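You operate a simulated robot arm through the tools that you are given. There is no shell and no other tool.

The job below is to be done with a simulated robot arm. You get a single attempt, and the scene is never put back.

TASK
At station 29 seat the red block, press the blue button, slide the holder to 50 and open the shutter.
Fine: seat the block first; the shutter (the silver slider) opens last; the other blocks stay on the black pad.
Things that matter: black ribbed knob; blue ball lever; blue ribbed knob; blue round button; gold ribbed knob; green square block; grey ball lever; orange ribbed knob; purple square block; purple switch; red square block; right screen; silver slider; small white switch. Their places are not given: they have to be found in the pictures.

The check looks at the end state, three seconds after you hand in, the way a careful person would. Anything else that was tipped, shoved, dropped, spilled or broken makes it a failure.

THE ROBOT
A 6-joint arm with a three-finger gripper, fixed in place. Base frame: the origin is at the foot of the arm, x ahead of it, y to its left, z up. Units: m, rad, N and s.
Its first joint turns from -2.897 to 2.897 rad. Payload 4.89 kg.
The TCP is the grasp point between the finger pads, 0.03 m short of the fingertips. In the tool frame z runs along the fingers and y along their closing line. The gripper opens to 0.164 m. The gripper's body begins 0.125 m behind the TCP.
Orientation is that of the tool frame in the base frame, as [roll, pitch, yaw] about the fixed x, y, z axes, in that order (R = Rz(yaw) Ry(pitch) Rx(roll)). With the fingers straight down and closing along the base's y, the tool's x points along the base's -x, its y along +y and its z along -z.

THE INTERFACE
- The arm moves only by the tool send_rows. Its argument "deltas" is text: rows parted by semicolons, each of 7 numbers parted by spaces: the closure, from 0 (fully open) to 1 (shut), then the shift along the tool's x, y, z in cm, then the turn, a rotation vector about the tool's x, y, z in rad. In form: jaw tx ty tz rx ry rz; .... A call has 1 to 20 rows; each row shifts and turns the commanded pose from where the row before left it, along the tool's axes as they then stand. Each row takes 0.2 s and may step no farther than 0.05 m and 0.15 rad from the row before; otherwise, or with a gripper value out of range, the whole call is refused. Where a pose cannot be reached the arm comes as near as it can. A force on the tool above 40 N (or 10 N above the force at the start of the call, whichever is more), or a blocked arm, ends the call early, and 0.2 s more pass. Each finger travels about 0.108 m/s and halts on what it meets, pressing with about 38 N; the grip force reading is that of the motor and also rises with nothing between the fingers. The clock runs only during rows and for 0.2 s after the last one: add rows that do not move to give the fingers time. It gives the time, the measured TCP pose, the force on the tool (base axes), the opening and the grip force at its end, in the units of the frame above (readings bear some noise), with the torque about the TCP (base axes, N m) and any sound that the robot's microphone picked up, and new pictures: "show" is both (left out), scene, wrist or none.
- Cameras (640 x 400 px; columns grow to the right, rows downward): "scene" is fixed at [0.3988, -0.6499, 1.5741]; the picture's right is [0.24, -0.97, 0.00], its down [-0.79, -0.19, -0.58] and it looks along [0.56, 0.14, -0.82] (base axes); focal length 319 px, centre (320, 200). "wrist" rides on the gripper at [0.076, -0.002, -0.152] in the tool frame; the picture's right is [0.02, 1.00, 0.00], its down [-0.88, 0.02, -0.47] and it looks along [-0.47, 0.01, 0.88] (tool axes); focal length 247 px, centre (320, 200).
- slide_trunk(by): slides the trunk up (or, below 0, down) by that many m; the arm rides with it, the base frame stays. It gives what a move gives, with no picture.
- point_at(camera, pixels): for up to 12 pixels [column, row] of the newest picture of that camera ("zoom" is the newest enlarged one), the place [x, y, z] in the base frame of the surface seen there, good to about 0.003 m. It takes no simulated time.
- zoom(camera, box): a new picture of the part [left, top, right, bottom] of that camera's present view, enlarged. It takes no simulated time.
- hand_in(): hands the job in; it is judged then, once.

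Unless the task says otherwise, let go and move clear before handing in.

The tools are called as name(argument=value, ...) on one line, values as JSON. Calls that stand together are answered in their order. send_rows: Moves the arm, as the interface text tells. Its arguments: {"type":"object","properties":{"deltas":{"type":"string"},"show":{"type":"string","enum":["both","scene","wrist","none"]}},"required":["deltas"]} The other tools are called the same way: slide_trunk (by) slides the trunk up or down; point_at (camera, pixels) gives the place of the surface under pixels of a picture; zoom (camera, box) takes an enlarged picture of a part of a camera's view; hand_in () hands the job in.

At the start:

```text
time: 0.0
tcp_pos: [0.4728, -0.4399, 1.1593]
orientation: [-3.141, -0.001, 3.141]
contact_force: [-0.2, -0.3, 0.8]
moment: [0.01, -0.02, -0.01]
width: 0.1638
finger_force: 0.1
trunk travel left (down, up): [-0.175, 0.215]
```

scene: 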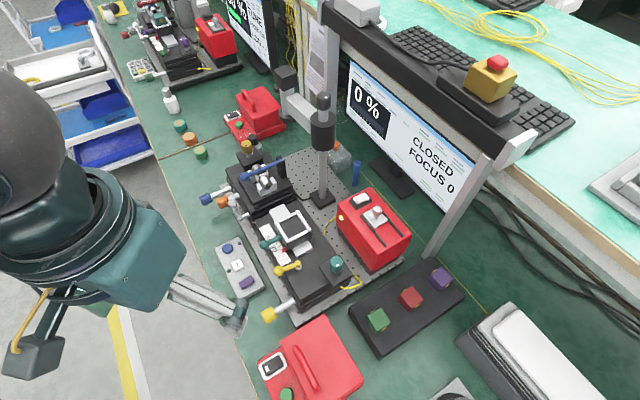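
wrist: 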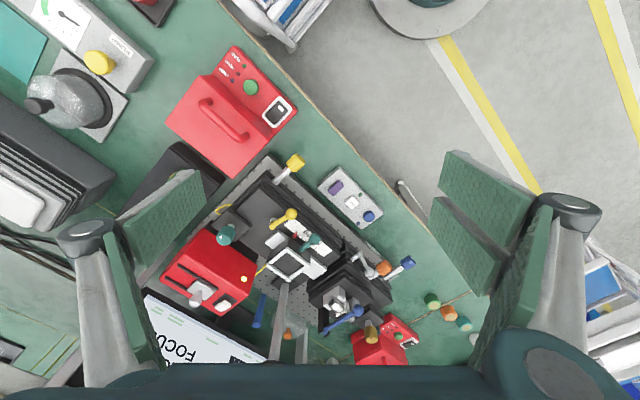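

The scene picture shows a station around pixels (200-470, 130-330) with a black pad holding green, red and purple blocks, plus a screen reading "0 %" and "CLOSED FOCUS 0". I'll enlarge these areas to find each item.

zoom(camera="scene", box=[190, 130, 350, 230])

zoom(camera="scene", box=[200, 220, 360, 320])

zoom(camera="scene", box=[330, 60, 490, 160])

zoom(camera="scene", box=[320, 180, 480, 360])

zoom(camera="wrist", box=[200, 150, 420, 370])

```text
4.00 times, centred on (270, 180) of scene
```

zoom: 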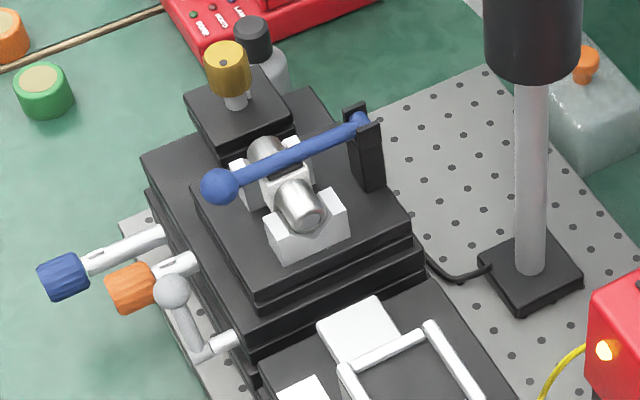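

```text
4.00 times, centred on (280, 270) of scene
```

zoom: 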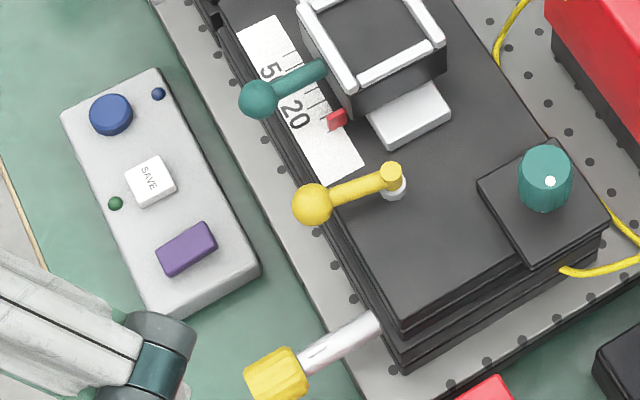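

```text
4.00 times, centred on (410, 110) of scene
```

zoom: 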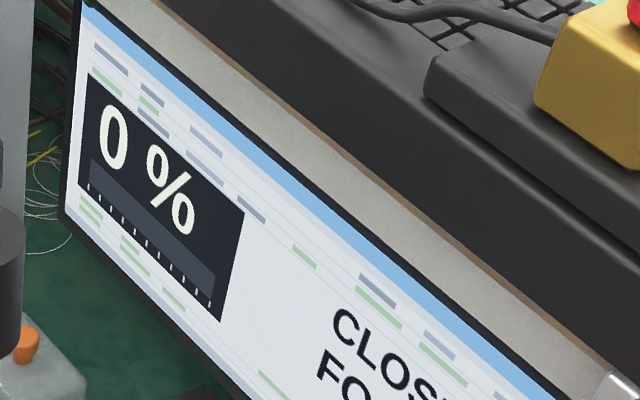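

```text
2.22 times, centred on (400, 270) of scene
```

zoom: 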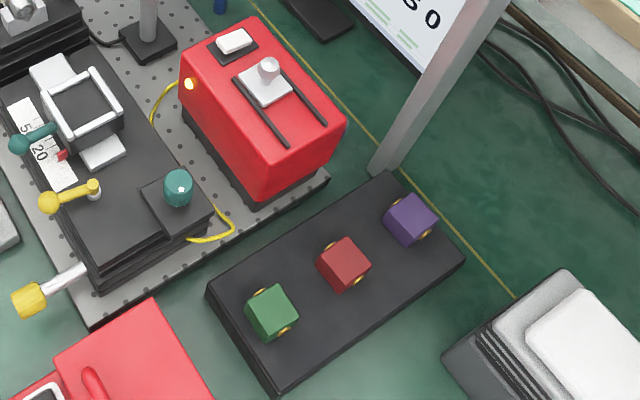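

```text
1.82 times, centred on (310, 260) of wrist
```

zoom: 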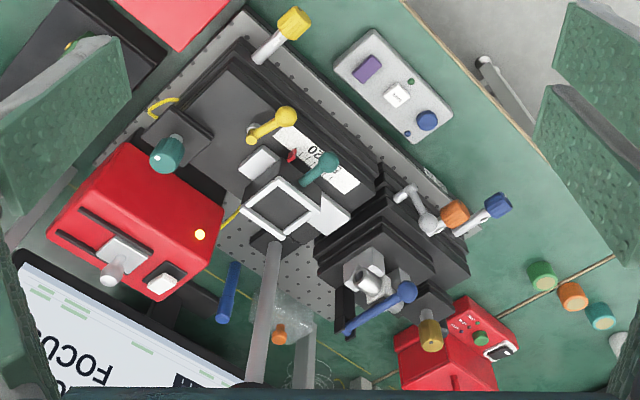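

The close-ups show a two-button panel (blue round button, SAVE, purple switch), a scale with 20 and 5x by a framed holder, and a red box with a silver slider. I need the station number labels and more detail, so I'll enlarge more areas.

zoom(camera="scene", box=[255, 195, 335, 245])

zoom(camera="scene", box=[110, 0, 270, 100])

zoom(camera="scene", box=[200, 70, 360, 170])

zoom(camera="scene", box=[390, 110, 490, 210])

zoom(camera="scene", box=[330, 180, 420, 270])

zoom(camera="scene", box=[230, 310, 390, 400])

```text
8.00 times, centred on (295, 220) of scene
```

zoom: 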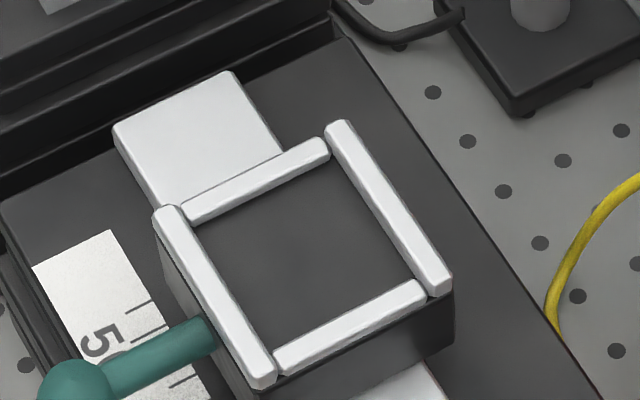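

```text
4.00 times, centred on (190, 50) of scene
```

zoom: 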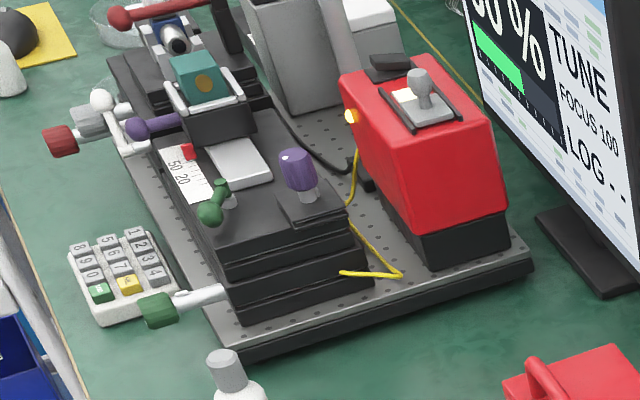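

```text
4.00 times, centred on (280, 120) of scene
```

zoom: 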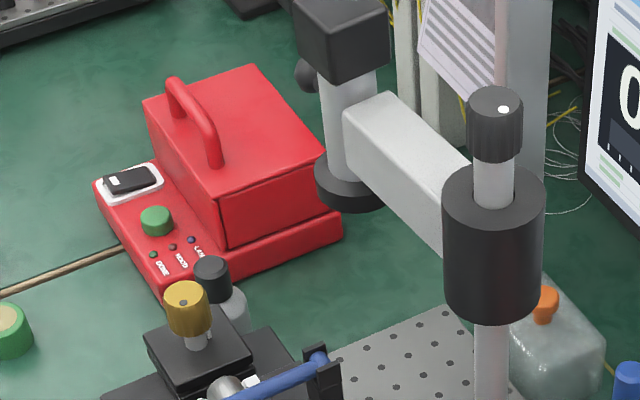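

```text
4.00 times, centred on (440, 160) of scene
```

zoom: 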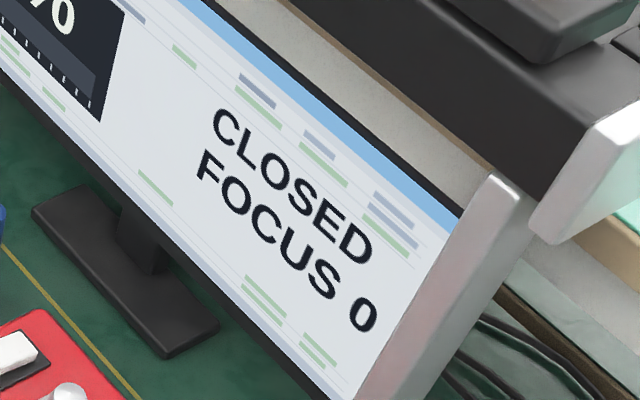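

```text
4.44 times, centred on (375, 225) of scene
```

zoom: 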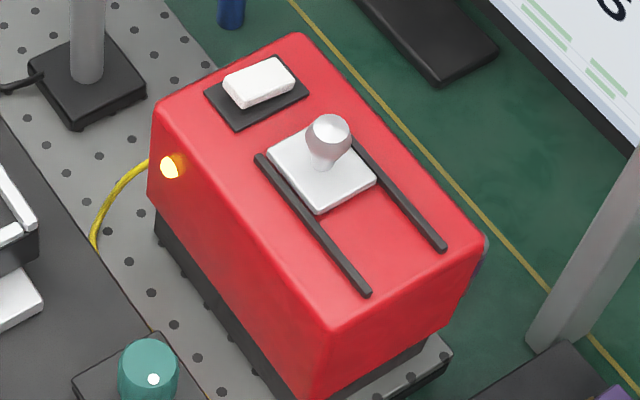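

```text
4.00 times, centred on (310, 355) of scene
```

zoom: 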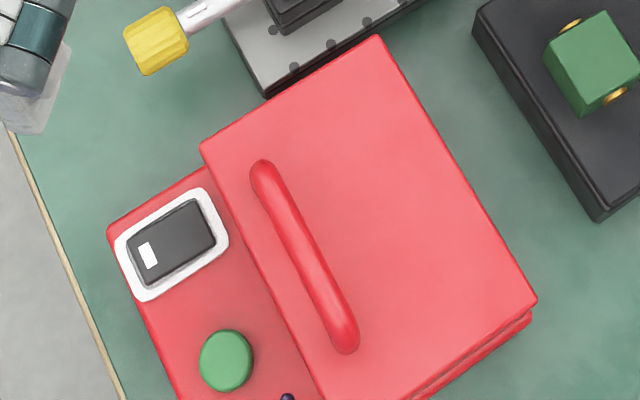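

This station (right screen "CLOSED / FOCUS 0") has the listed items. The one behind it, at scene (110-270, 0-100), looks already set up, with its block seated. I'll measure key places.

point_at(camera="scene", pixels=[[378, 319], [410, 297], [440, 277], [227, 249], [236, 265], [246, 282], [292, 222], [292, 266], [330, 265], [270, 314], [265, 245], [376, 216]])

point_at(camera="scene", pixels=[[206, 199], [222, 201], [233, 202], [246, 147], [262, 168], [244, 176], [361, 201], [290, 210], [304, 247], [270, 268], [322, 100], [420, 265]])

zoom(camera="wrist", box=[240, 190, 340, 290])

zoom(camera="wrist", box=[300, 240, 430, 370])

zoom(camera="wrist", box=[0, 0, 320, 200])

zoom(camera="scene", box=[205, 235, 275, 305])

```text
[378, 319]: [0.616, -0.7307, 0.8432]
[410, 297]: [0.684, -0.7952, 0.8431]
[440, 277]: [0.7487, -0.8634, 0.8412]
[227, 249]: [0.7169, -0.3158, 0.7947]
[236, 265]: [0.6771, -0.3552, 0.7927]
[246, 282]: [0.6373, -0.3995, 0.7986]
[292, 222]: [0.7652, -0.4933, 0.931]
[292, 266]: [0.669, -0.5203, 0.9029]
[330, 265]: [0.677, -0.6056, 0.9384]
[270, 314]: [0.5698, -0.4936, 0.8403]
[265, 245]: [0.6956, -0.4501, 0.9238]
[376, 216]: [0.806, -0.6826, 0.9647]
```

```text
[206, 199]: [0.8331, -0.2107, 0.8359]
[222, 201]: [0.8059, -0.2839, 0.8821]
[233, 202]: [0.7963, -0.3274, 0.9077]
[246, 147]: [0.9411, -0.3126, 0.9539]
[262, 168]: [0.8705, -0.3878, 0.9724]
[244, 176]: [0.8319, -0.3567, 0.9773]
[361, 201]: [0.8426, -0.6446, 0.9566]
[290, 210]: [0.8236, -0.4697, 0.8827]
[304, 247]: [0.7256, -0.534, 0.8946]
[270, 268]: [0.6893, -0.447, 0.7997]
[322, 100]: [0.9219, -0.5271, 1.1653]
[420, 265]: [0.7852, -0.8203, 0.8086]
```

```text
4.00 times, centred on (290, 240) of wrist
```

zoom: 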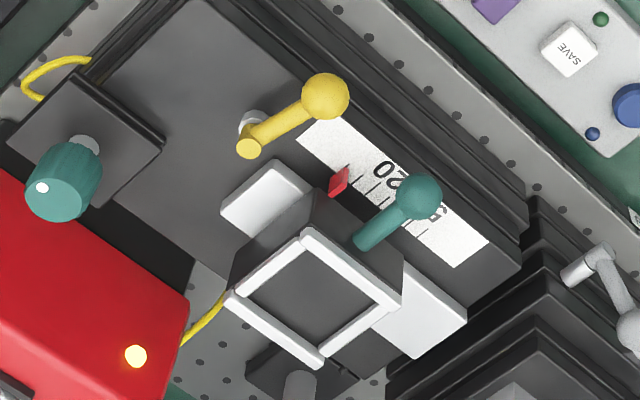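

```text
3.08 times, centred on (365, 305) of wrist
```

zoom: 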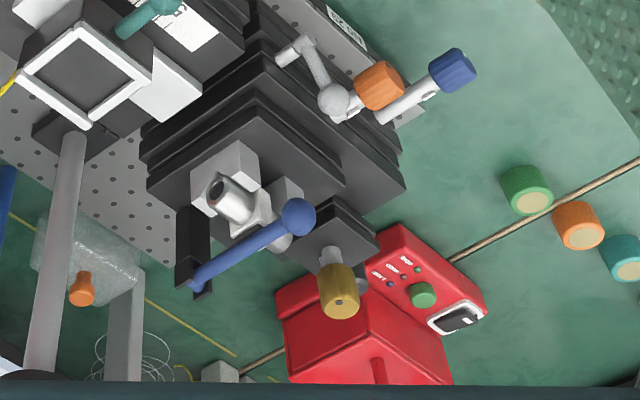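

```text
2.00 times, centred on (160, 100) of wrist
```

zoom: 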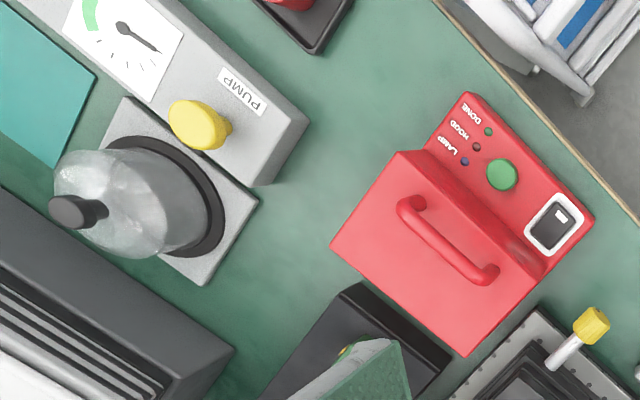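

```text
5.71 times, centred on (240, 270) of scene
```

zoom: 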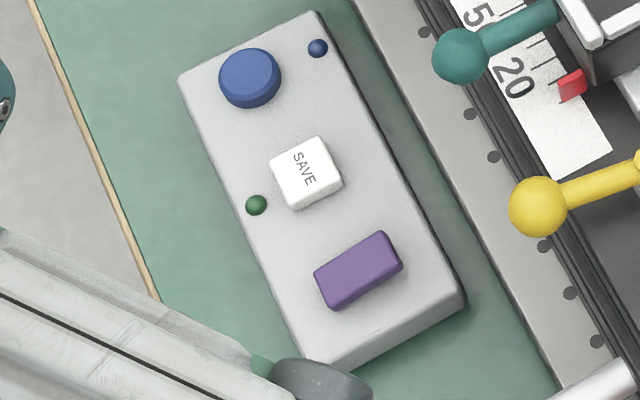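

A small label plate shows at about wrist (373, 247), on the base plate. I'll enlarge it to read the station number.

zoom(camera="wrist", box=[350, 230, 400, 270])

zoom(camera="scene", box=[210, 190, 270, 240])

zoom(camera="scene", box=[130, 0, 190, 60])

```text
10.00 times, centred on (375, 250) of wrist
```

zoom: 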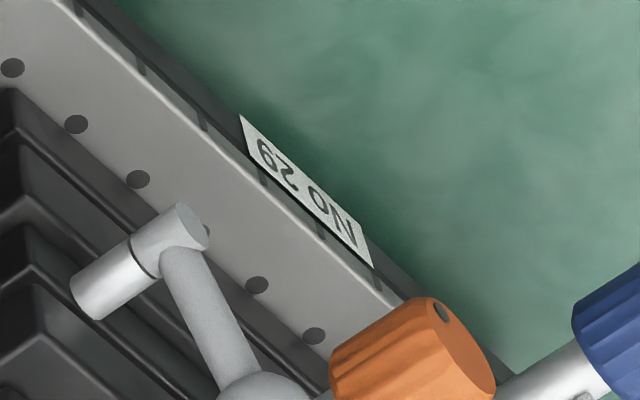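

```text
8.00 times, centred on (240, 215) of scene
```

zoom: 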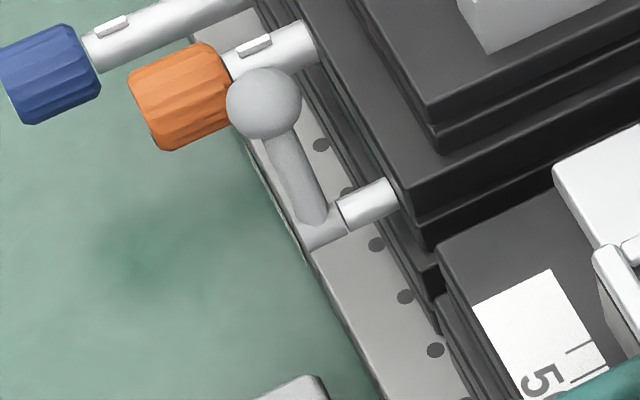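

```text
6.67 times, centred on (160, 30) of scene
```

zoom: 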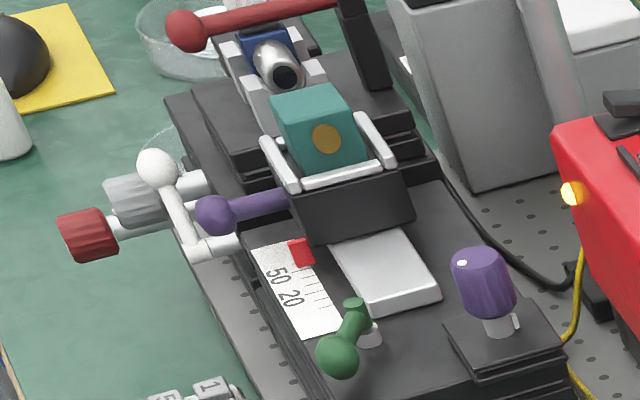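

The plate reads "NO 29", so this is the right station. Next I'll measure the holder frame, scale and red block precisely.

zoom(camera="scene", box=[255, 195, 335, 245])

point_at(camera="zoom", pixels=[[172, 218], [262, 372], [340, 132], [440, 282], [260, 180], [350, 330], [310, 250], [230, 90], [130, 150], [75, 380], [110, 245], [180, 370]])

zoom(camera="scene", box=[380, 270, 444, 318])

zoom(camera="scene", box=[250, 225, 314, 273])

zoom(camera="wrist", box=[280, 210, 330, 250])

```text
8.00 times, centred on (295, 220) of scene
```

zoom: 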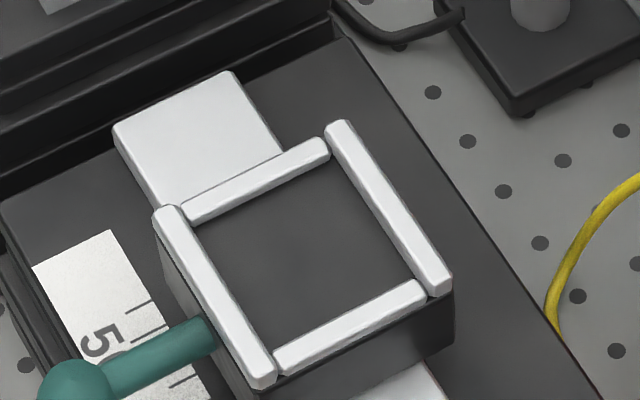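

```text
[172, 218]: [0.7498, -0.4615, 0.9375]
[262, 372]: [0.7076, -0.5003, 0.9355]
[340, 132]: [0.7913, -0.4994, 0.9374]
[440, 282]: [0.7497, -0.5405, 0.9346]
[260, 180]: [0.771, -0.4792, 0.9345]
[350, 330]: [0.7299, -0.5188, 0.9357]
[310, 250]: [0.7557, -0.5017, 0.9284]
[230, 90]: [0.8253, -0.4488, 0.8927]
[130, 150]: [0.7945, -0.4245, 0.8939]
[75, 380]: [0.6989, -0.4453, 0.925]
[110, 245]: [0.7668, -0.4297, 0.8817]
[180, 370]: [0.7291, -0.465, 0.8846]
```

```text
8.33 times, centred on (412, 294) of scene
```

zoom: 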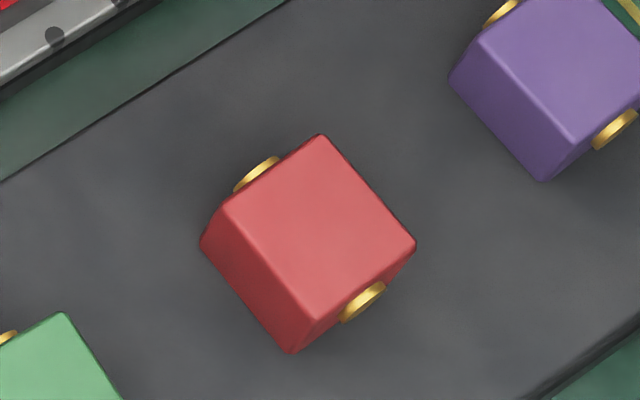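

```text
8.33 times, centred on (282, 249) of scene
```

zoom: 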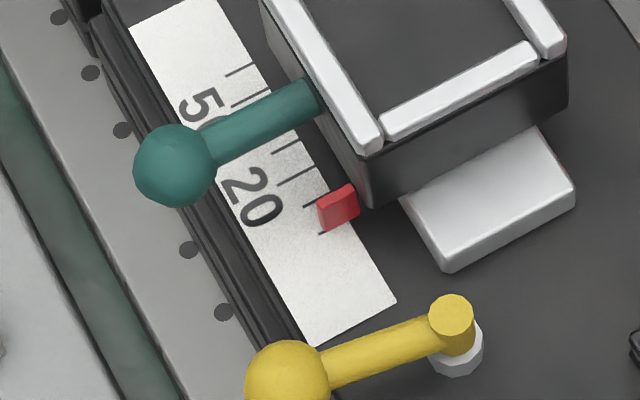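

```text
10.00 times, centred on (305, 230) of wrist
```

zoom: 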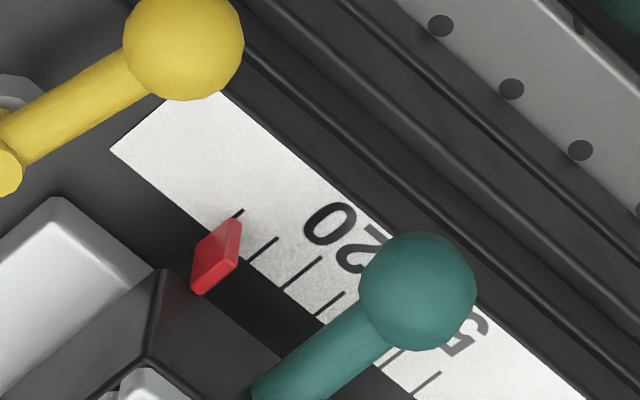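

The holder frame is about 0.056 m wide, its axis runs roughly along (0.72, 0.69), and the pointer is near 0 on the scale. The red block's gold discs sit at zoom (255,175) and (362,302). I'll measure the block corners, the post, the box and the slider.

zoom(camera="scene", box=[380, 270, 444, 318])

point_at(camera="zoom", pixels=[[320, 142], [406, 242], [318, 310], [232, 208], [320, 225], [245, 180], [375, 293], [205, 240], [288, 345], [120, 250], [480, 330], [365, 105]])

point_at(camera="scene", pixels=[[322, 130], [323, 170], [323, 197], [374, 210], [365, 221], [392, 211], [376, 221], [360, 200], [401, 240], [340, 210], [352, 247], [402, 263]])

zoom(camera="scene", box=[345, 185, 409, 233])

point_at(camera="zoom", pixels=[[310, 195], [300, 230], [230, 230], [380, 230], [300, 290], [310, 150], [290, 320], [450, 330]])

```text
8.33 times, centred on (412, 294) of scene
```

zoom: 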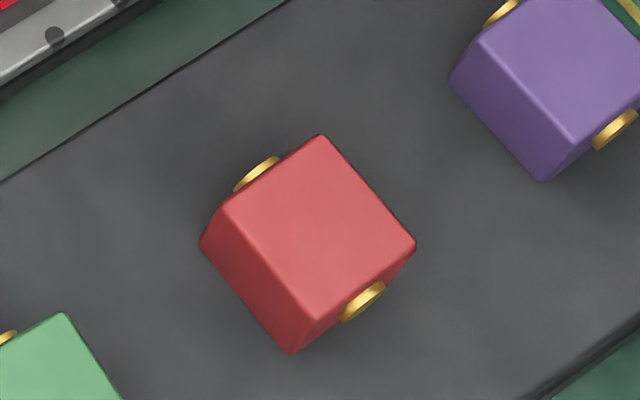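

```text
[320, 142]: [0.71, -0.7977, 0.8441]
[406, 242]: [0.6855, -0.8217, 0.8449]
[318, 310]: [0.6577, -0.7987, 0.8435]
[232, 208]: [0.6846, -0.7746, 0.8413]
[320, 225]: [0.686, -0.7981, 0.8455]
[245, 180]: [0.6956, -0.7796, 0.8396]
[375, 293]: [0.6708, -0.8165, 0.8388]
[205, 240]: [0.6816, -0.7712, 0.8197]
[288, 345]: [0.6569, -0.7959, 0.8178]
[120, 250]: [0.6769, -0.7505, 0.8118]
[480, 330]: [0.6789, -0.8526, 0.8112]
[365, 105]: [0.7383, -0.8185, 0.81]
```

```text
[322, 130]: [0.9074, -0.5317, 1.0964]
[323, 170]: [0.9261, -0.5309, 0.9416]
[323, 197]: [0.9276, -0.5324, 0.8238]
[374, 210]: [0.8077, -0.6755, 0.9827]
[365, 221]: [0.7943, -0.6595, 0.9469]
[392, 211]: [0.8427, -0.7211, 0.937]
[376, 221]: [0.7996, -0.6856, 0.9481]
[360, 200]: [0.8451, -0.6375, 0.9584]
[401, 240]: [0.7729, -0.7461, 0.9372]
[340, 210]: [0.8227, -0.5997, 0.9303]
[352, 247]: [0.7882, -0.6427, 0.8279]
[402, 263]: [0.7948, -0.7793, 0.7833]
```

```text
8.33 times, centred on (377, 209) of scene
```

zoom: 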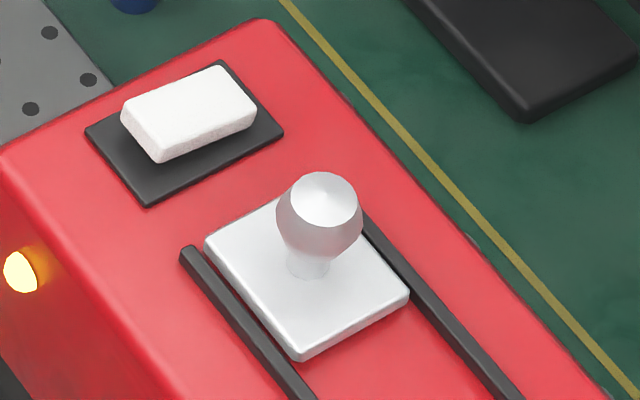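

```text
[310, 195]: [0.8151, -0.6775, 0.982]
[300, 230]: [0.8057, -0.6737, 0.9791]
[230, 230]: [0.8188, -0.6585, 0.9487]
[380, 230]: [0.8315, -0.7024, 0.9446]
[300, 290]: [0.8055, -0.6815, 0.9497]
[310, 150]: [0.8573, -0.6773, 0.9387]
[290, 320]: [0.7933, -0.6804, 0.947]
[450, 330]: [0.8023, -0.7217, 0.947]
```

The red block is centred near (0.685, -0.798), top z 0.844, with its gold axis already along the 45° slide axis. Its radius is about 1.05 m, so reach may be tight. I'll check the gantry for obstacles before moving.

point_at(camera="scene", pixels=[[330, 30], [400, 85], [470, 140], [505, 145], [480, 180], [455, 220], [435, 252], [490, 75], [300, 60], [505, 350], [470, 320], [310, 350]])

send_rows(deltas="0.6 -2 -3 0 0 0 -0.13; 0.6 -2 -3 0 0 0 -0.13; 0.6 -2 -3 0 0 0 -0.13; 0.6 -2 -3 0 0 0 -0.13; 0.6 0 0 0 0 0 -0.13; 0.6 0 0 0 0 0 -0.135; 0.6 0 0 0 0 0 0")

```text
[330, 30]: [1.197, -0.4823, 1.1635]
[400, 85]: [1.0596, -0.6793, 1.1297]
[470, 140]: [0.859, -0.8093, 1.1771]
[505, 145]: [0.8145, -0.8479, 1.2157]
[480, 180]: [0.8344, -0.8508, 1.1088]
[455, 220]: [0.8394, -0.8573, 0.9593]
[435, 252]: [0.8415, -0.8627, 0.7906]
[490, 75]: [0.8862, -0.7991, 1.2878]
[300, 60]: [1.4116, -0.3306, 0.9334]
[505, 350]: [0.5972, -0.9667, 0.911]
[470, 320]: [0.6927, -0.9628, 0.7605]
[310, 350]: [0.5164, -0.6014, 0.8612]
```

```text
time: 1.6
tcp_pos: [0.575, -0.5405, 1.1604]
orientation: [3.141, -0.001, -2.354]
contact_force: [-0.4, 0.8, 0.1]
moment: [-0.04, 0.0, -0.02]
width: 0.0656
finger_force: 0.0
trunk travel left (down, up): [-0.175, 0.215]
```

scene: 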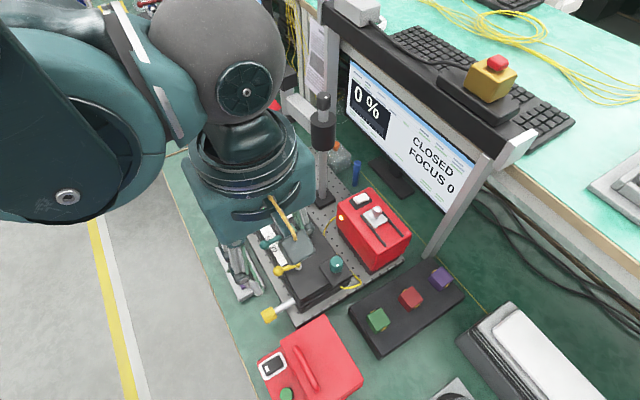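
wrist: 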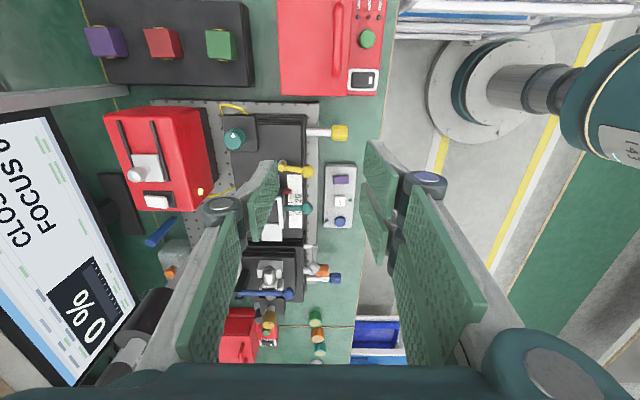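

The station's edges now line up with the wrist picture axes, so yaw -2.354 matches. Next I'll hover over the red block, seen at wrist (163, 42), and check whether the arm reaches that far.

send_rows(deltas="0.6 1.49 -3.713 2 0 0 0; 0.6 1.49 -3.713 2 0 0 0; 0.6 1.49 -3.713 2 0 0 0; 0.6 1.49 -3.713 2 0 0 0; 0.6 1.49 -3.713 2 0 0 0; 0.6 1.49 -3.713 2 0 0 0; 0.6 1.49 -3.713 2 0 0 0; 0.6 0 0 0 0 0 0; 0.6 0 0 0 0 0 0")

```text
time: 3.6
tcp_pos: [0.6878, -0.7994, 1.0154]
orientation: [3.14, 0.001, -2.356]
contact_force: [0.0, -0.4, -1.0]
moment: [0.09, 0.02, 0.03]
width: 0.0659
finger_force: 0.0
trunk travel left (down, up): [-0.175, 0.215]
```

scene: 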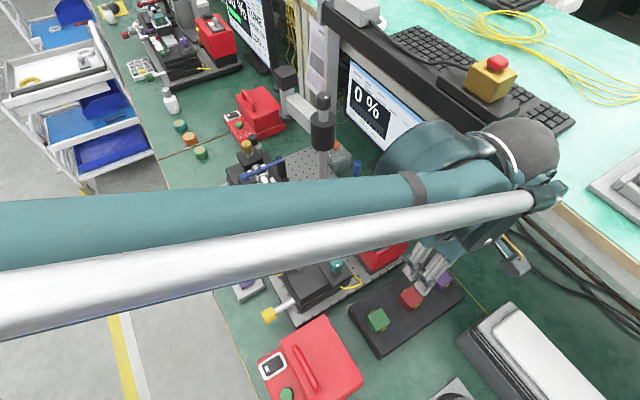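
wrist: 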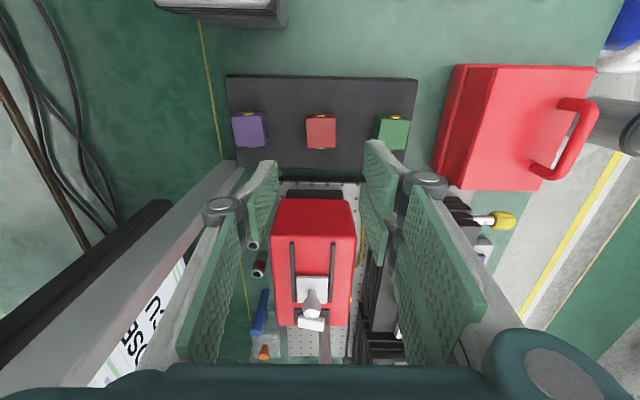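

The arm reached (0.688, -0.799, 1.015) with no contact, and the red block is at wrist (321, 132). I'll refine the block's position in the closer view.

zoom(camera="wrist", box=[280, 100, 360, 150])

point_at(camera="wrist", pixels=[[308, 119], [335, 119], [308, 144], [336, 144], [321, 132], [321, 116], [321, 150]])

```text
8.00 times, centred on (320, 125) of wrist
```

zoom: 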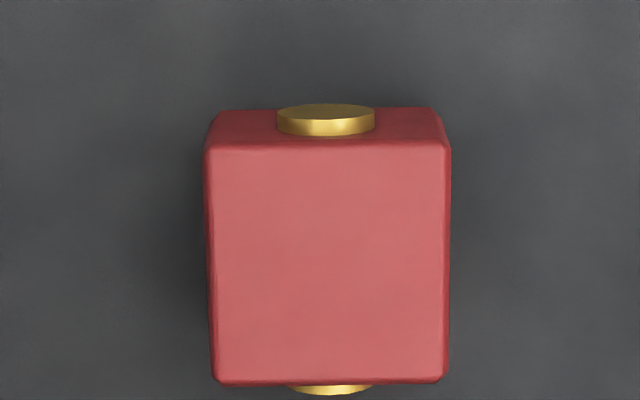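

```text
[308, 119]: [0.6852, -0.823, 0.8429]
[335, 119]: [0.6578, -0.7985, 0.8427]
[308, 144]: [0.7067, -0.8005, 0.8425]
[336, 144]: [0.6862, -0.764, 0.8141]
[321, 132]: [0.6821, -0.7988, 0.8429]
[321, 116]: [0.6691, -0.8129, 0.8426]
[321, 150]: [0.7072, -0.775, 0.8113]
```

The block centre is about (0.684, -0.799), top z 0.843, pad z 0.811. Before descending I'll check the clearance between the arm's wrist and the gantry beam.

zoom(camera="scene", box=[370, 90, 610, 310])

point_at(camera="scene", pixels=[[410, 140], [450, 135], [395, 160], [470, 170], [500, 160], [530, 140], [550, 190], [515, 265], [440, 255], [560, 150], [300, 240], [420, 200]])

```text
1.82 times, centred on (490, 200) of scene
```

zoom: 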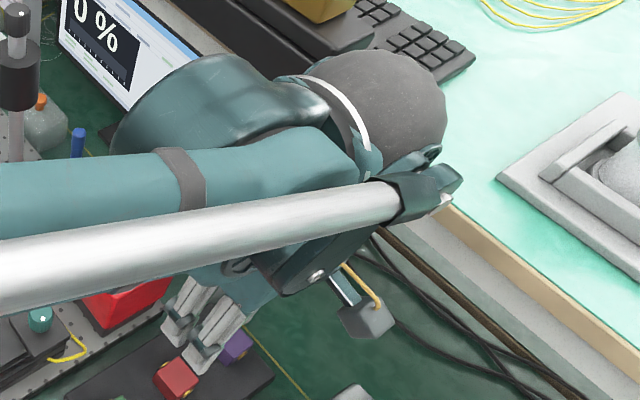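

```text
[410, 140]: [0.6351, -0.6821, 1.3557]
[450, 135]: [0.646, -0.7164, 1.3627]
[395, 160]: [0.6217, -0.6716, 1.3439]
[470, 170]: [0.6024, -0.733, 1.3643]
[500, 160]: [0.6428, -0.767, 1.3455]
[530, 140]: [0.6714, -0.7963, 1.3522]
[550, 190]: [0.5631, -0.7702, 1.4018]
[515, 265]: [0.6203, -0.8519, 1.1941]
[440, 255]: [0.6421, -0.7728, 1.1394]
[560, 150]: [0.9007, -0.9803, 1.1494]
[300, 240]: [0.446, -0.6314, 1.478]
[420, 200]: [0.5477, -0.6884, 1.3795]
```

The wrist ball is about 0.06 m clear of the beam front, so descent looks safe. I'll go down over the block, stopping with TCP z ≈ 0.853 and the jaws still open.

send_rows(deltas="0.6 0.1 0.1 2.7 0 0 0; 0.6 0.1 0.1 2.7 0 0 0; 0.6 0.1 0 2.7 0 0 0; 0.6 0 0 2.7 0 0 0; 0.6 0 0 2.7 0 0 0; 0.6 0 0 1.5 0 0 0; 0.6 0 0 0 0 0 0; 0.6 0 0 0 0 0 0")

```text
time: 5.4
tcp_pos: [0.68, -0.7986, 0.8682]
orientation: [-3.141, 0.001, -2.358]
contact_force: [0.4, -1.0, -0.7]
moment: [0.01, 0.03, 0.01]
width: 0.0654
finger_force: 0.1
trunk travel left (down, up): [-0.175, 0.215]
```

scene: 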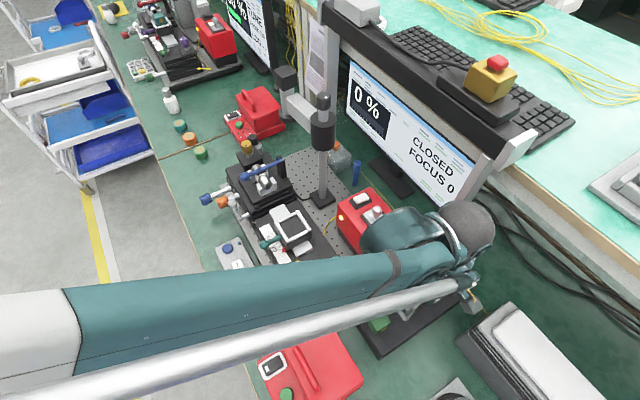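
wrist: 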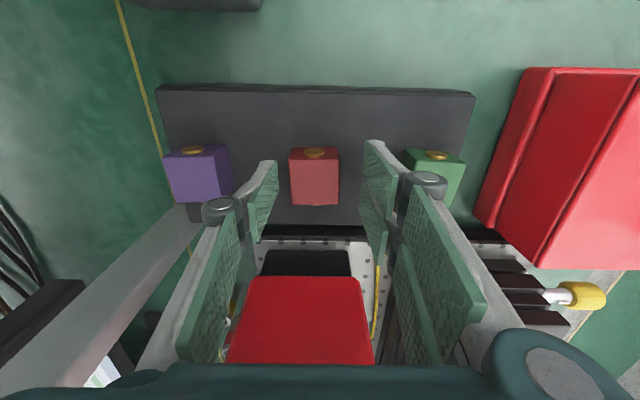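

At z 0.868 with no contact, the block sits near wrist (314, 175), slightly left of the finger midline (321). I'll measure the offset.

zoom(camera="wrist", box=[260, 130, 380, 220])

point_at(camera="wrist", pixels=[[293, 164], [336, 164], [294, 202], [336, 202], [315, 182], [275, 180], [366, 175]])

```text
4.44 times, centred on (320, 175) of wrist
```

zoom: 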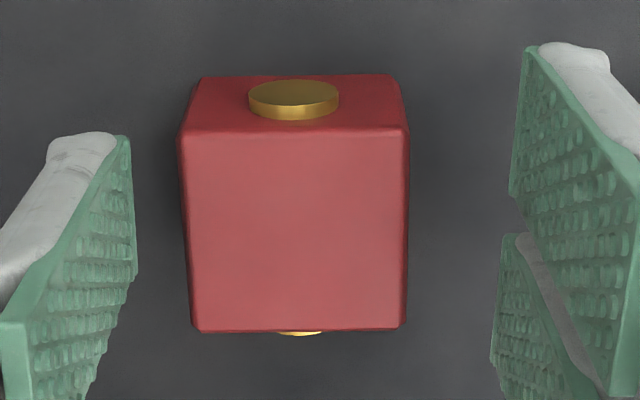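

```text
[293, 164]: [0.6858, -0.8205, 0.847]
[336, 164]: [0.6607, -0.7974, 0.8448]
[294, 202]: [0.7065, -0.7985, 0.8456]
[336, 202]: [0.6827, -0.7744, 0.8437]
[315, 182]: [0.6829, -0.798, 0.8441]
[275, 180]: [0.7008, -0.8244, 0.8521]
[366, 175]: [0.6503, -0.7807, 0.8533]
```

The block centre is (0.684, -0.798), about 2-3 mm off from the TCP. I'll correct that, lower to z ≈ 0.854 and close on the two plain faces.

send_rows(deltas="0.6 -0.2 -0.25 0.7 0 0 0; 0.6 0 0 0.7 0 0 0; 0.6 0 0 0 0 0 0; 0.8 0 0 0 0 0 0; 1 0 0 0 0 0 0; 1 0 0 0 0 0 0; 1 0 0 0 0 0 0")

```text
time: 7.0
tcp_pos: [0.6849, -0.7986, 0.853]
orientation: [-3.141, 0.0, -2.358]
contact_force: [-0.4, 0.4, -0.1]
moment: [-0.02, 0.03, -0.02]
width: 0.0394
finger_force: 37.9
trunk travel left (down, up): [-0.175, 0.215]
```

scene: 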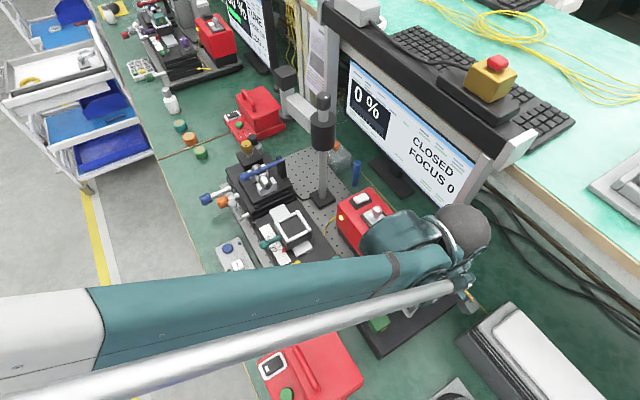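
wrist: 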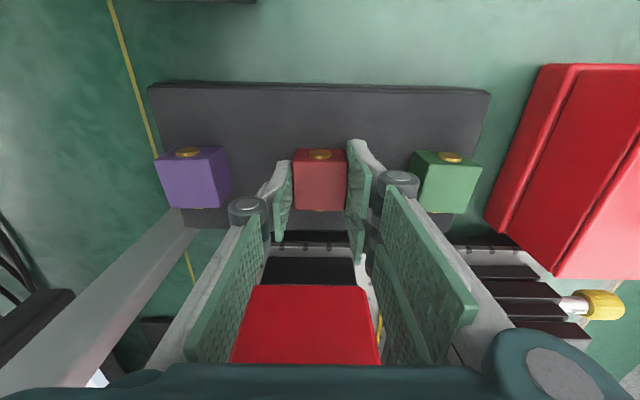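

The grip holds at width 0.0394 with 38 N, on the plain faces. I'll lift straight up.

send_rows(deltas="1 0 0 -1 0 0 0; 1 0 0 -2 0 0 0; 1 0 0 -3 0 0 0; 1 0 0 -3.5 0 0 0; 1 0 0 -4 0 0 0; 1 0 0 -4 0 0 0; 1 0 0 0 0 0 0")

```text
time: 8.6
tcp_pos: [0.6847, -0.7992, 1.0303]
orientation: [3.141, -0.001, -2.357]
contact_force: [-0.4, 0.0, -0.5]
moment: [-0.06, 0.0, 0.0]
width: 0.0394
finger_force: 37.7
trunk travel left (down, up): [-0.175, 0.215]
```

scene: 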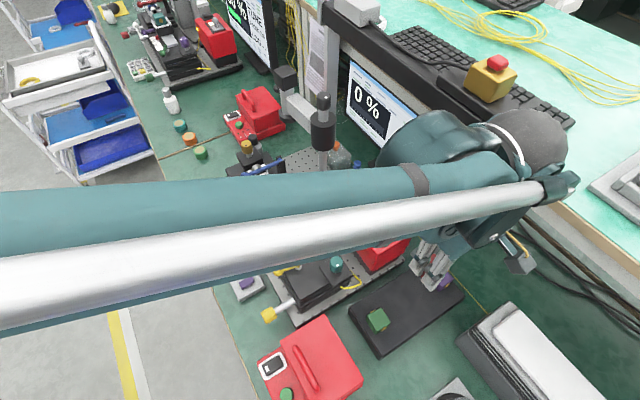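
wrist: 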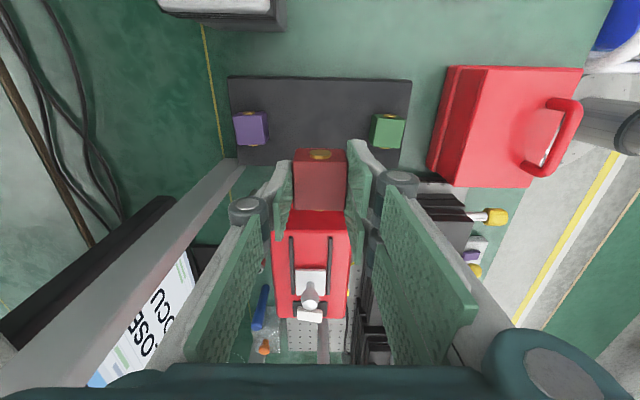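

The block is held and level. I'll carry it away from the red box first, then over the holder frame near (0.750, -0.500), at z ≈ 1.07.

send_rows(deltas="1 0 4.13 -1 0 0 0; 1 0 4.13 -1 0 0 0; 1 0 4.13 -1 0 0 0; 1 0 4.13 -1 0 0 0; 1 -4.29 0 0 0 0 0; 1 -4.29 0 0 0 0 0; 1 -4.29 0 0 0 0 0; 1 -4.29 0 0 0 0 0; 1 -4.29 0 0 0 0 0; 1 -4.29 0 0 0 0 0; 1 0 0 0 0 0 0; 1 0 0 0 0 0 0")

```text
time: 11.2
tcp_pos: [0.7477, -0.4986, 1.0695]
orientation: [-3.141, 0.001, -2.356]
contact_force: [0.3, 0.2, -1.5]
moment: [-0.01, 0.05, 0.01]
width: 0.0391
finger_force: 37.4
trunk travel left (down, up): [-0.175, 0.215]
```

scene: 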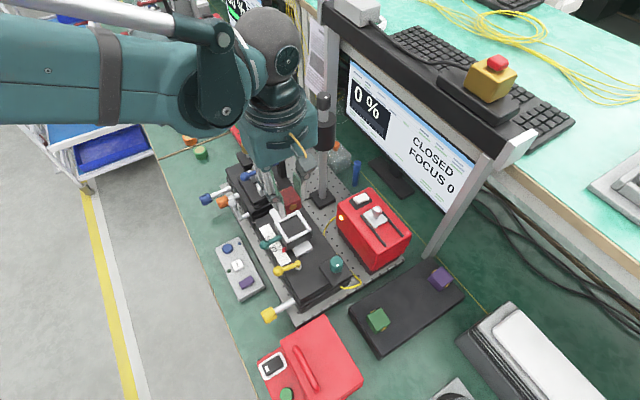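
wrist: 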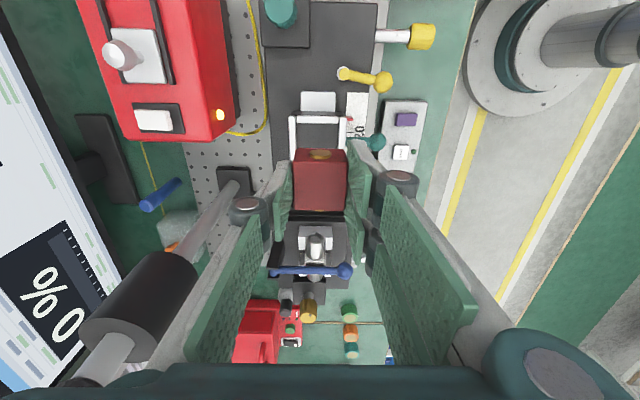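

The block hangs over the frame, whose rails show at wrist cols 290-350, rows 115-150. I'll refine the frame centre from both cameras.

zoom(camera="wrist", box=[270, 80, 390, 160])

zoom(camera="scene", box=[250, 180, 346, 256])

```text
5.00 times, centred on (330, 120) of wrist
```

zoom: 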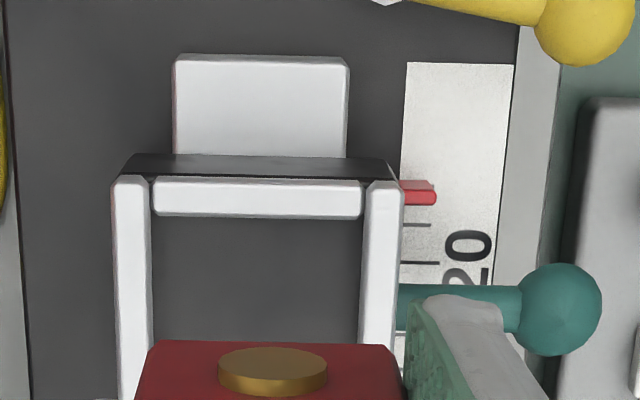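

```text
5.26 times, centred on (298, 218) of scene
```

zoom: 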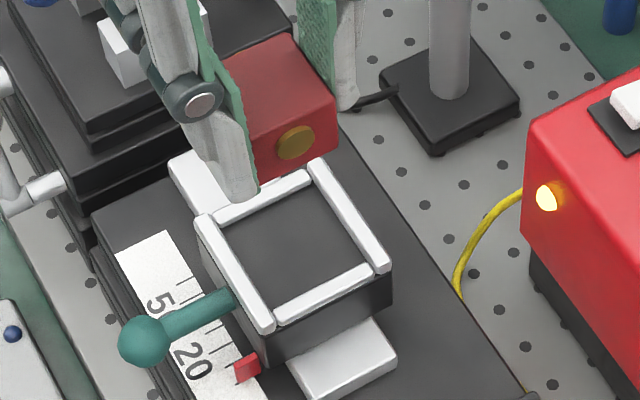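

I'll take points on all four rails and the floor from this scene zoom.

point_at(camera="zoom", pixels=[[235, 273], [349, 215], [263, 195], [326, 293], [205, 222], [265, 325], [315, 165], [382, 265], [290, 245], [216, 247], [366, 240], [295, 143]])

point_at(camera="wrist", pixels=[[297, 118], [347, 118], [297, 142], [346, 142], [322, 120], [322, 140], [352, 118], [357, 125]])

```text
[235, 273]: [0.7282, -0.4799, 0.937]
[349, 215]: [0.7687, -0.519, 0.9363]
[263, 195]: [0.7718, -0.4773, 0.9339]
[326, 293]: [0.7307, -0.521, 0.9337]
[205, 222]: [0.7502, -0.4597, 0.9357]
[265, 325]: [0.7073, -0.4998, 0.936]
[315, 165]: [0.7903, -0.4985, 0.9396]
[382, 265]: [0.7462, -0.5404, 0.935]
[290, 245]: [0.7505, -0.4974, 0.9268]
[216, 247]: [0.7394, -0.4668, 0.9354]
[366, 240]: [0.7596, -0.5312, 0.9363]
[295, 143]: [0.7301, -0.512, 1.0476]
```

```text
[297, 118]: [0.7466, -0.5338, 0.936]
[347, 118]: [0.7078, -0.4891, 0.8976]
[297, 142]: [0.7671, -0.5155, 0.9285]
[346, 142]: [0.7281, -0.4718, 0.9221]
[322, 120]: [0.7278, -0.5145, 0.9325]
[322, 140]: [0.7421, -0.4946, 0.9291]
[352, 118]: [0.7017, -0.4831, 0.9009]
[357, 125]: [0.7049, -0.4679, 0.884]
```

The frame centre is about (0.749, -0.4995), floor z 0.928, rail tops 0.936, and the block is within about 1-2 mm of centred. I'll lower until the block is nearly on the floor.

send_rows(deltas="1 0 0 2.5 0 0 0; 1 0 0 2.5 0 0 0; 1 0 0 2 0 0 0; 1 0 0 1.5 0 0 0; 1 0 0 0.5 0 0 0; 1 0 0 0 0 0 0; 1 0 0 0 0 0 0")

zoom(camera="scene", box=[250, 180, 346, 256])

zoom(camera="wrist", box=[260, 110, 400, 230])

```text
time: 12.8
tcp_pos: [0.7501, -0.5013, 0.9808]
orientation: [3.141, 0.0, -2.356]
contact_force: [0.8, -0.7, -0.2]
moment: [0.02, -0.02, 0.01]
width: 0.0391
finger_force: 38.4
trunk travel left (down, up): [-0.175, 0.215]
```

scene: 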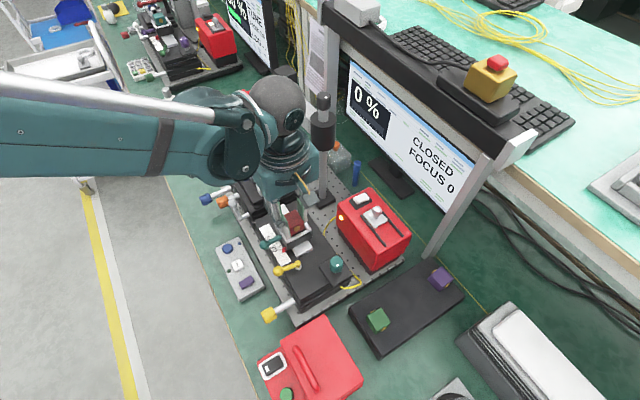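
wrist: 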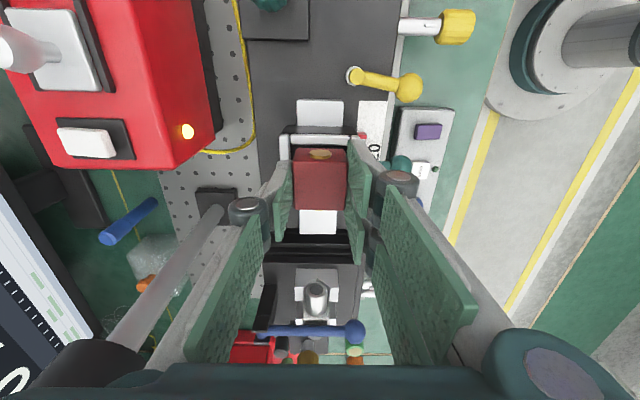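

```text
5.26 times, centred on (298, 218) of scene
```

zoom: 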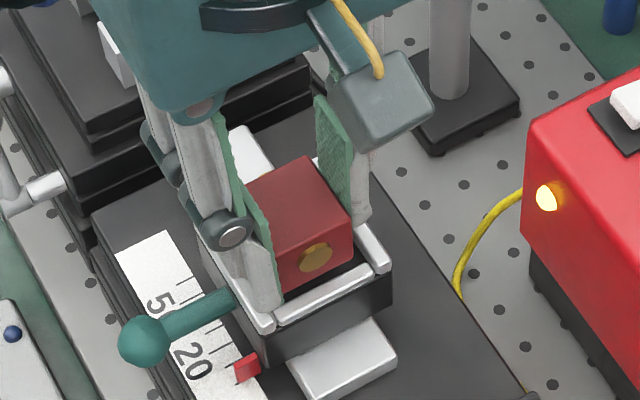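

```text
3.33 times, centred on (330, 170) of wrist
```

zoom: 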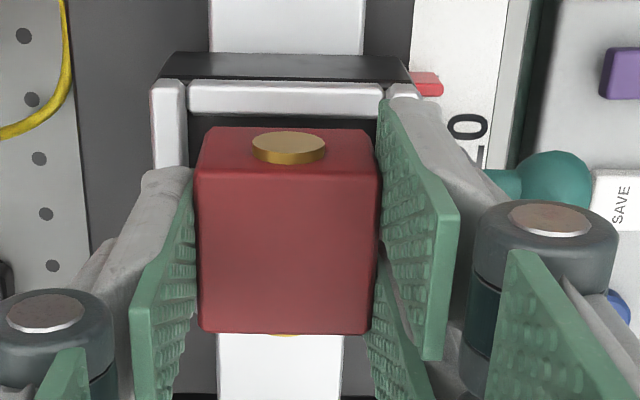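

The block is just above the rails and looks centred between them (zoom cols 195-380 against the frame at 152-420). I'll lower in small steps while watching the force.

send_rows(deltas="1 0 0 0.3 0 0 0; 1 0 0 0.3 0 0 0; 1 0 0 0.1 0 0 0; 1 0 0 0 0 0 0", show="wrist")

send_rows(deltas="1 0 0 0.15 0 0 0; 1 0 0 0 0 0 0", show="none")

```text
time: 13.8
tcp_pos: [0.748, -0.4998, 0.9731]
orientation: [3.141, 0.0, -2.355]
contact_force: [0.1, -0.7, -0.9]
moment: [-0.01, -0.04, 0.02]
width: 0.039
finger_force: 38.2
trunk travel left (down, up): [-0.175, 0.215]
```

wrist: 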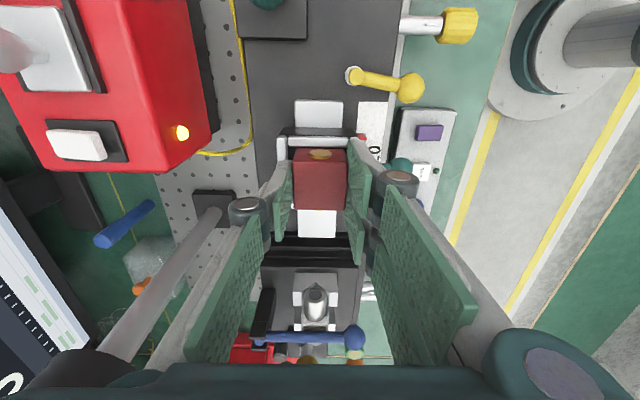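

```text
time: 14.4
tcp_pos: [0.7498, -0.5008, 0.9723]
orientation: [3.141, -0.001, -2.357]
contact_force: [0.5, 1.3, -0.7]
moment: [0.06, 0.02, 0.0]
width: 0.0396
finger_force: 38.1
trunk travel left (down, up): [-0.175, 0.215]
```

There's no contact yet at z 0.972, so I'll keep stepping down 1 mm at a time.

send_rows(deltas="1 0 0 0.1 0 0 0; 1 0 0 0 0 0 0", show="none")

send_rows(deltas="1 0 0 0.1 0 0 0; 1 0 0 0 0 0 0", show="none")

send_rows(deltas="1 0 0 0.1 0 0 0; 1 0 0 0 0 0 0", show="both")

zoom(camera="scene", box=[250, 180, 346, 256])

```text
time: 15.0
tcp_pos: [0.7491, -0.5002, 0.9721]
orientation: [-3.141, 0.0, -2.356]
contact_force: [4.7, -1.0, 20.5]
moment: [-0.06, -0.02, 0.02]
width: 0.0392
finger_force: 38.4
trunk travel left (down, up): [-0.175, 0.215]
```

```text
time: 15.6
tcp_pos: [0.7485, -0.5002, 0.9702]
orientation: [-3.14, 0.0, -2.357]
contact_force: [4.3, 1.8, 29.9]
moment: [0.04, -0.1, 0.0]
width: 0.0391
finger_force: 38.3
trunk travel left (down, up): [-0.175, 0.215]
```

```text
time: 16.2
tcp_pos: [0.7492, -0.4996, 0.9709]
orientation: [-3.139, -0.001, -2.357]
contact_force: [5.1, -1.1, 29.5]
moment: [0.01, -0.17, -0.01]
width: 0.0393
finger_force: 38.0
trunk travel left (down, up): [-0.175, 0.215]
```

scene: 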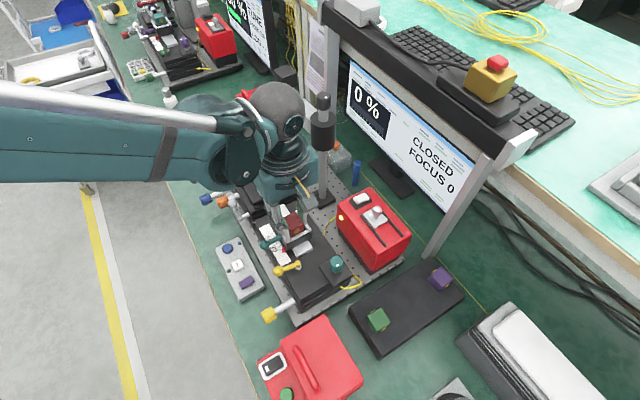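
wrist: 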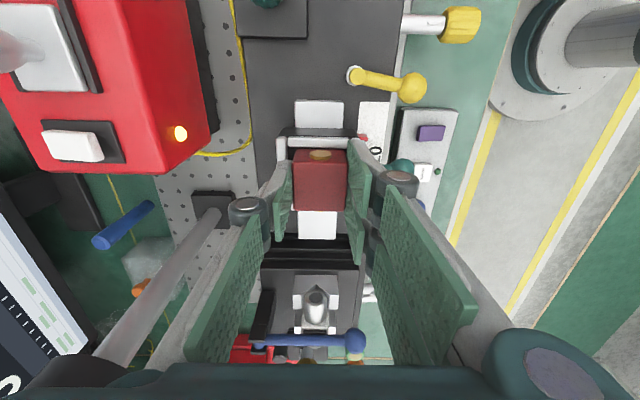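

```text
5.26 times, centred on (298, 218) of scene
```

zoom: 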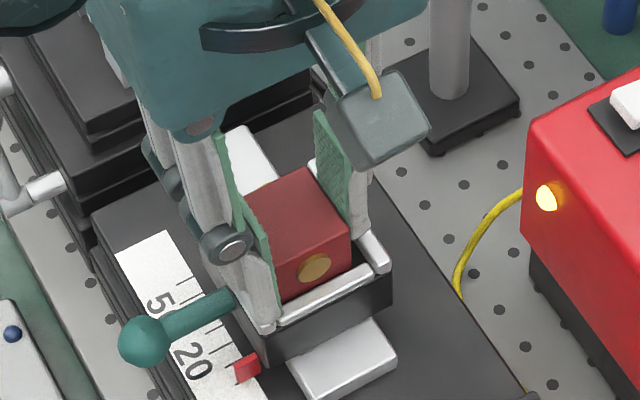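

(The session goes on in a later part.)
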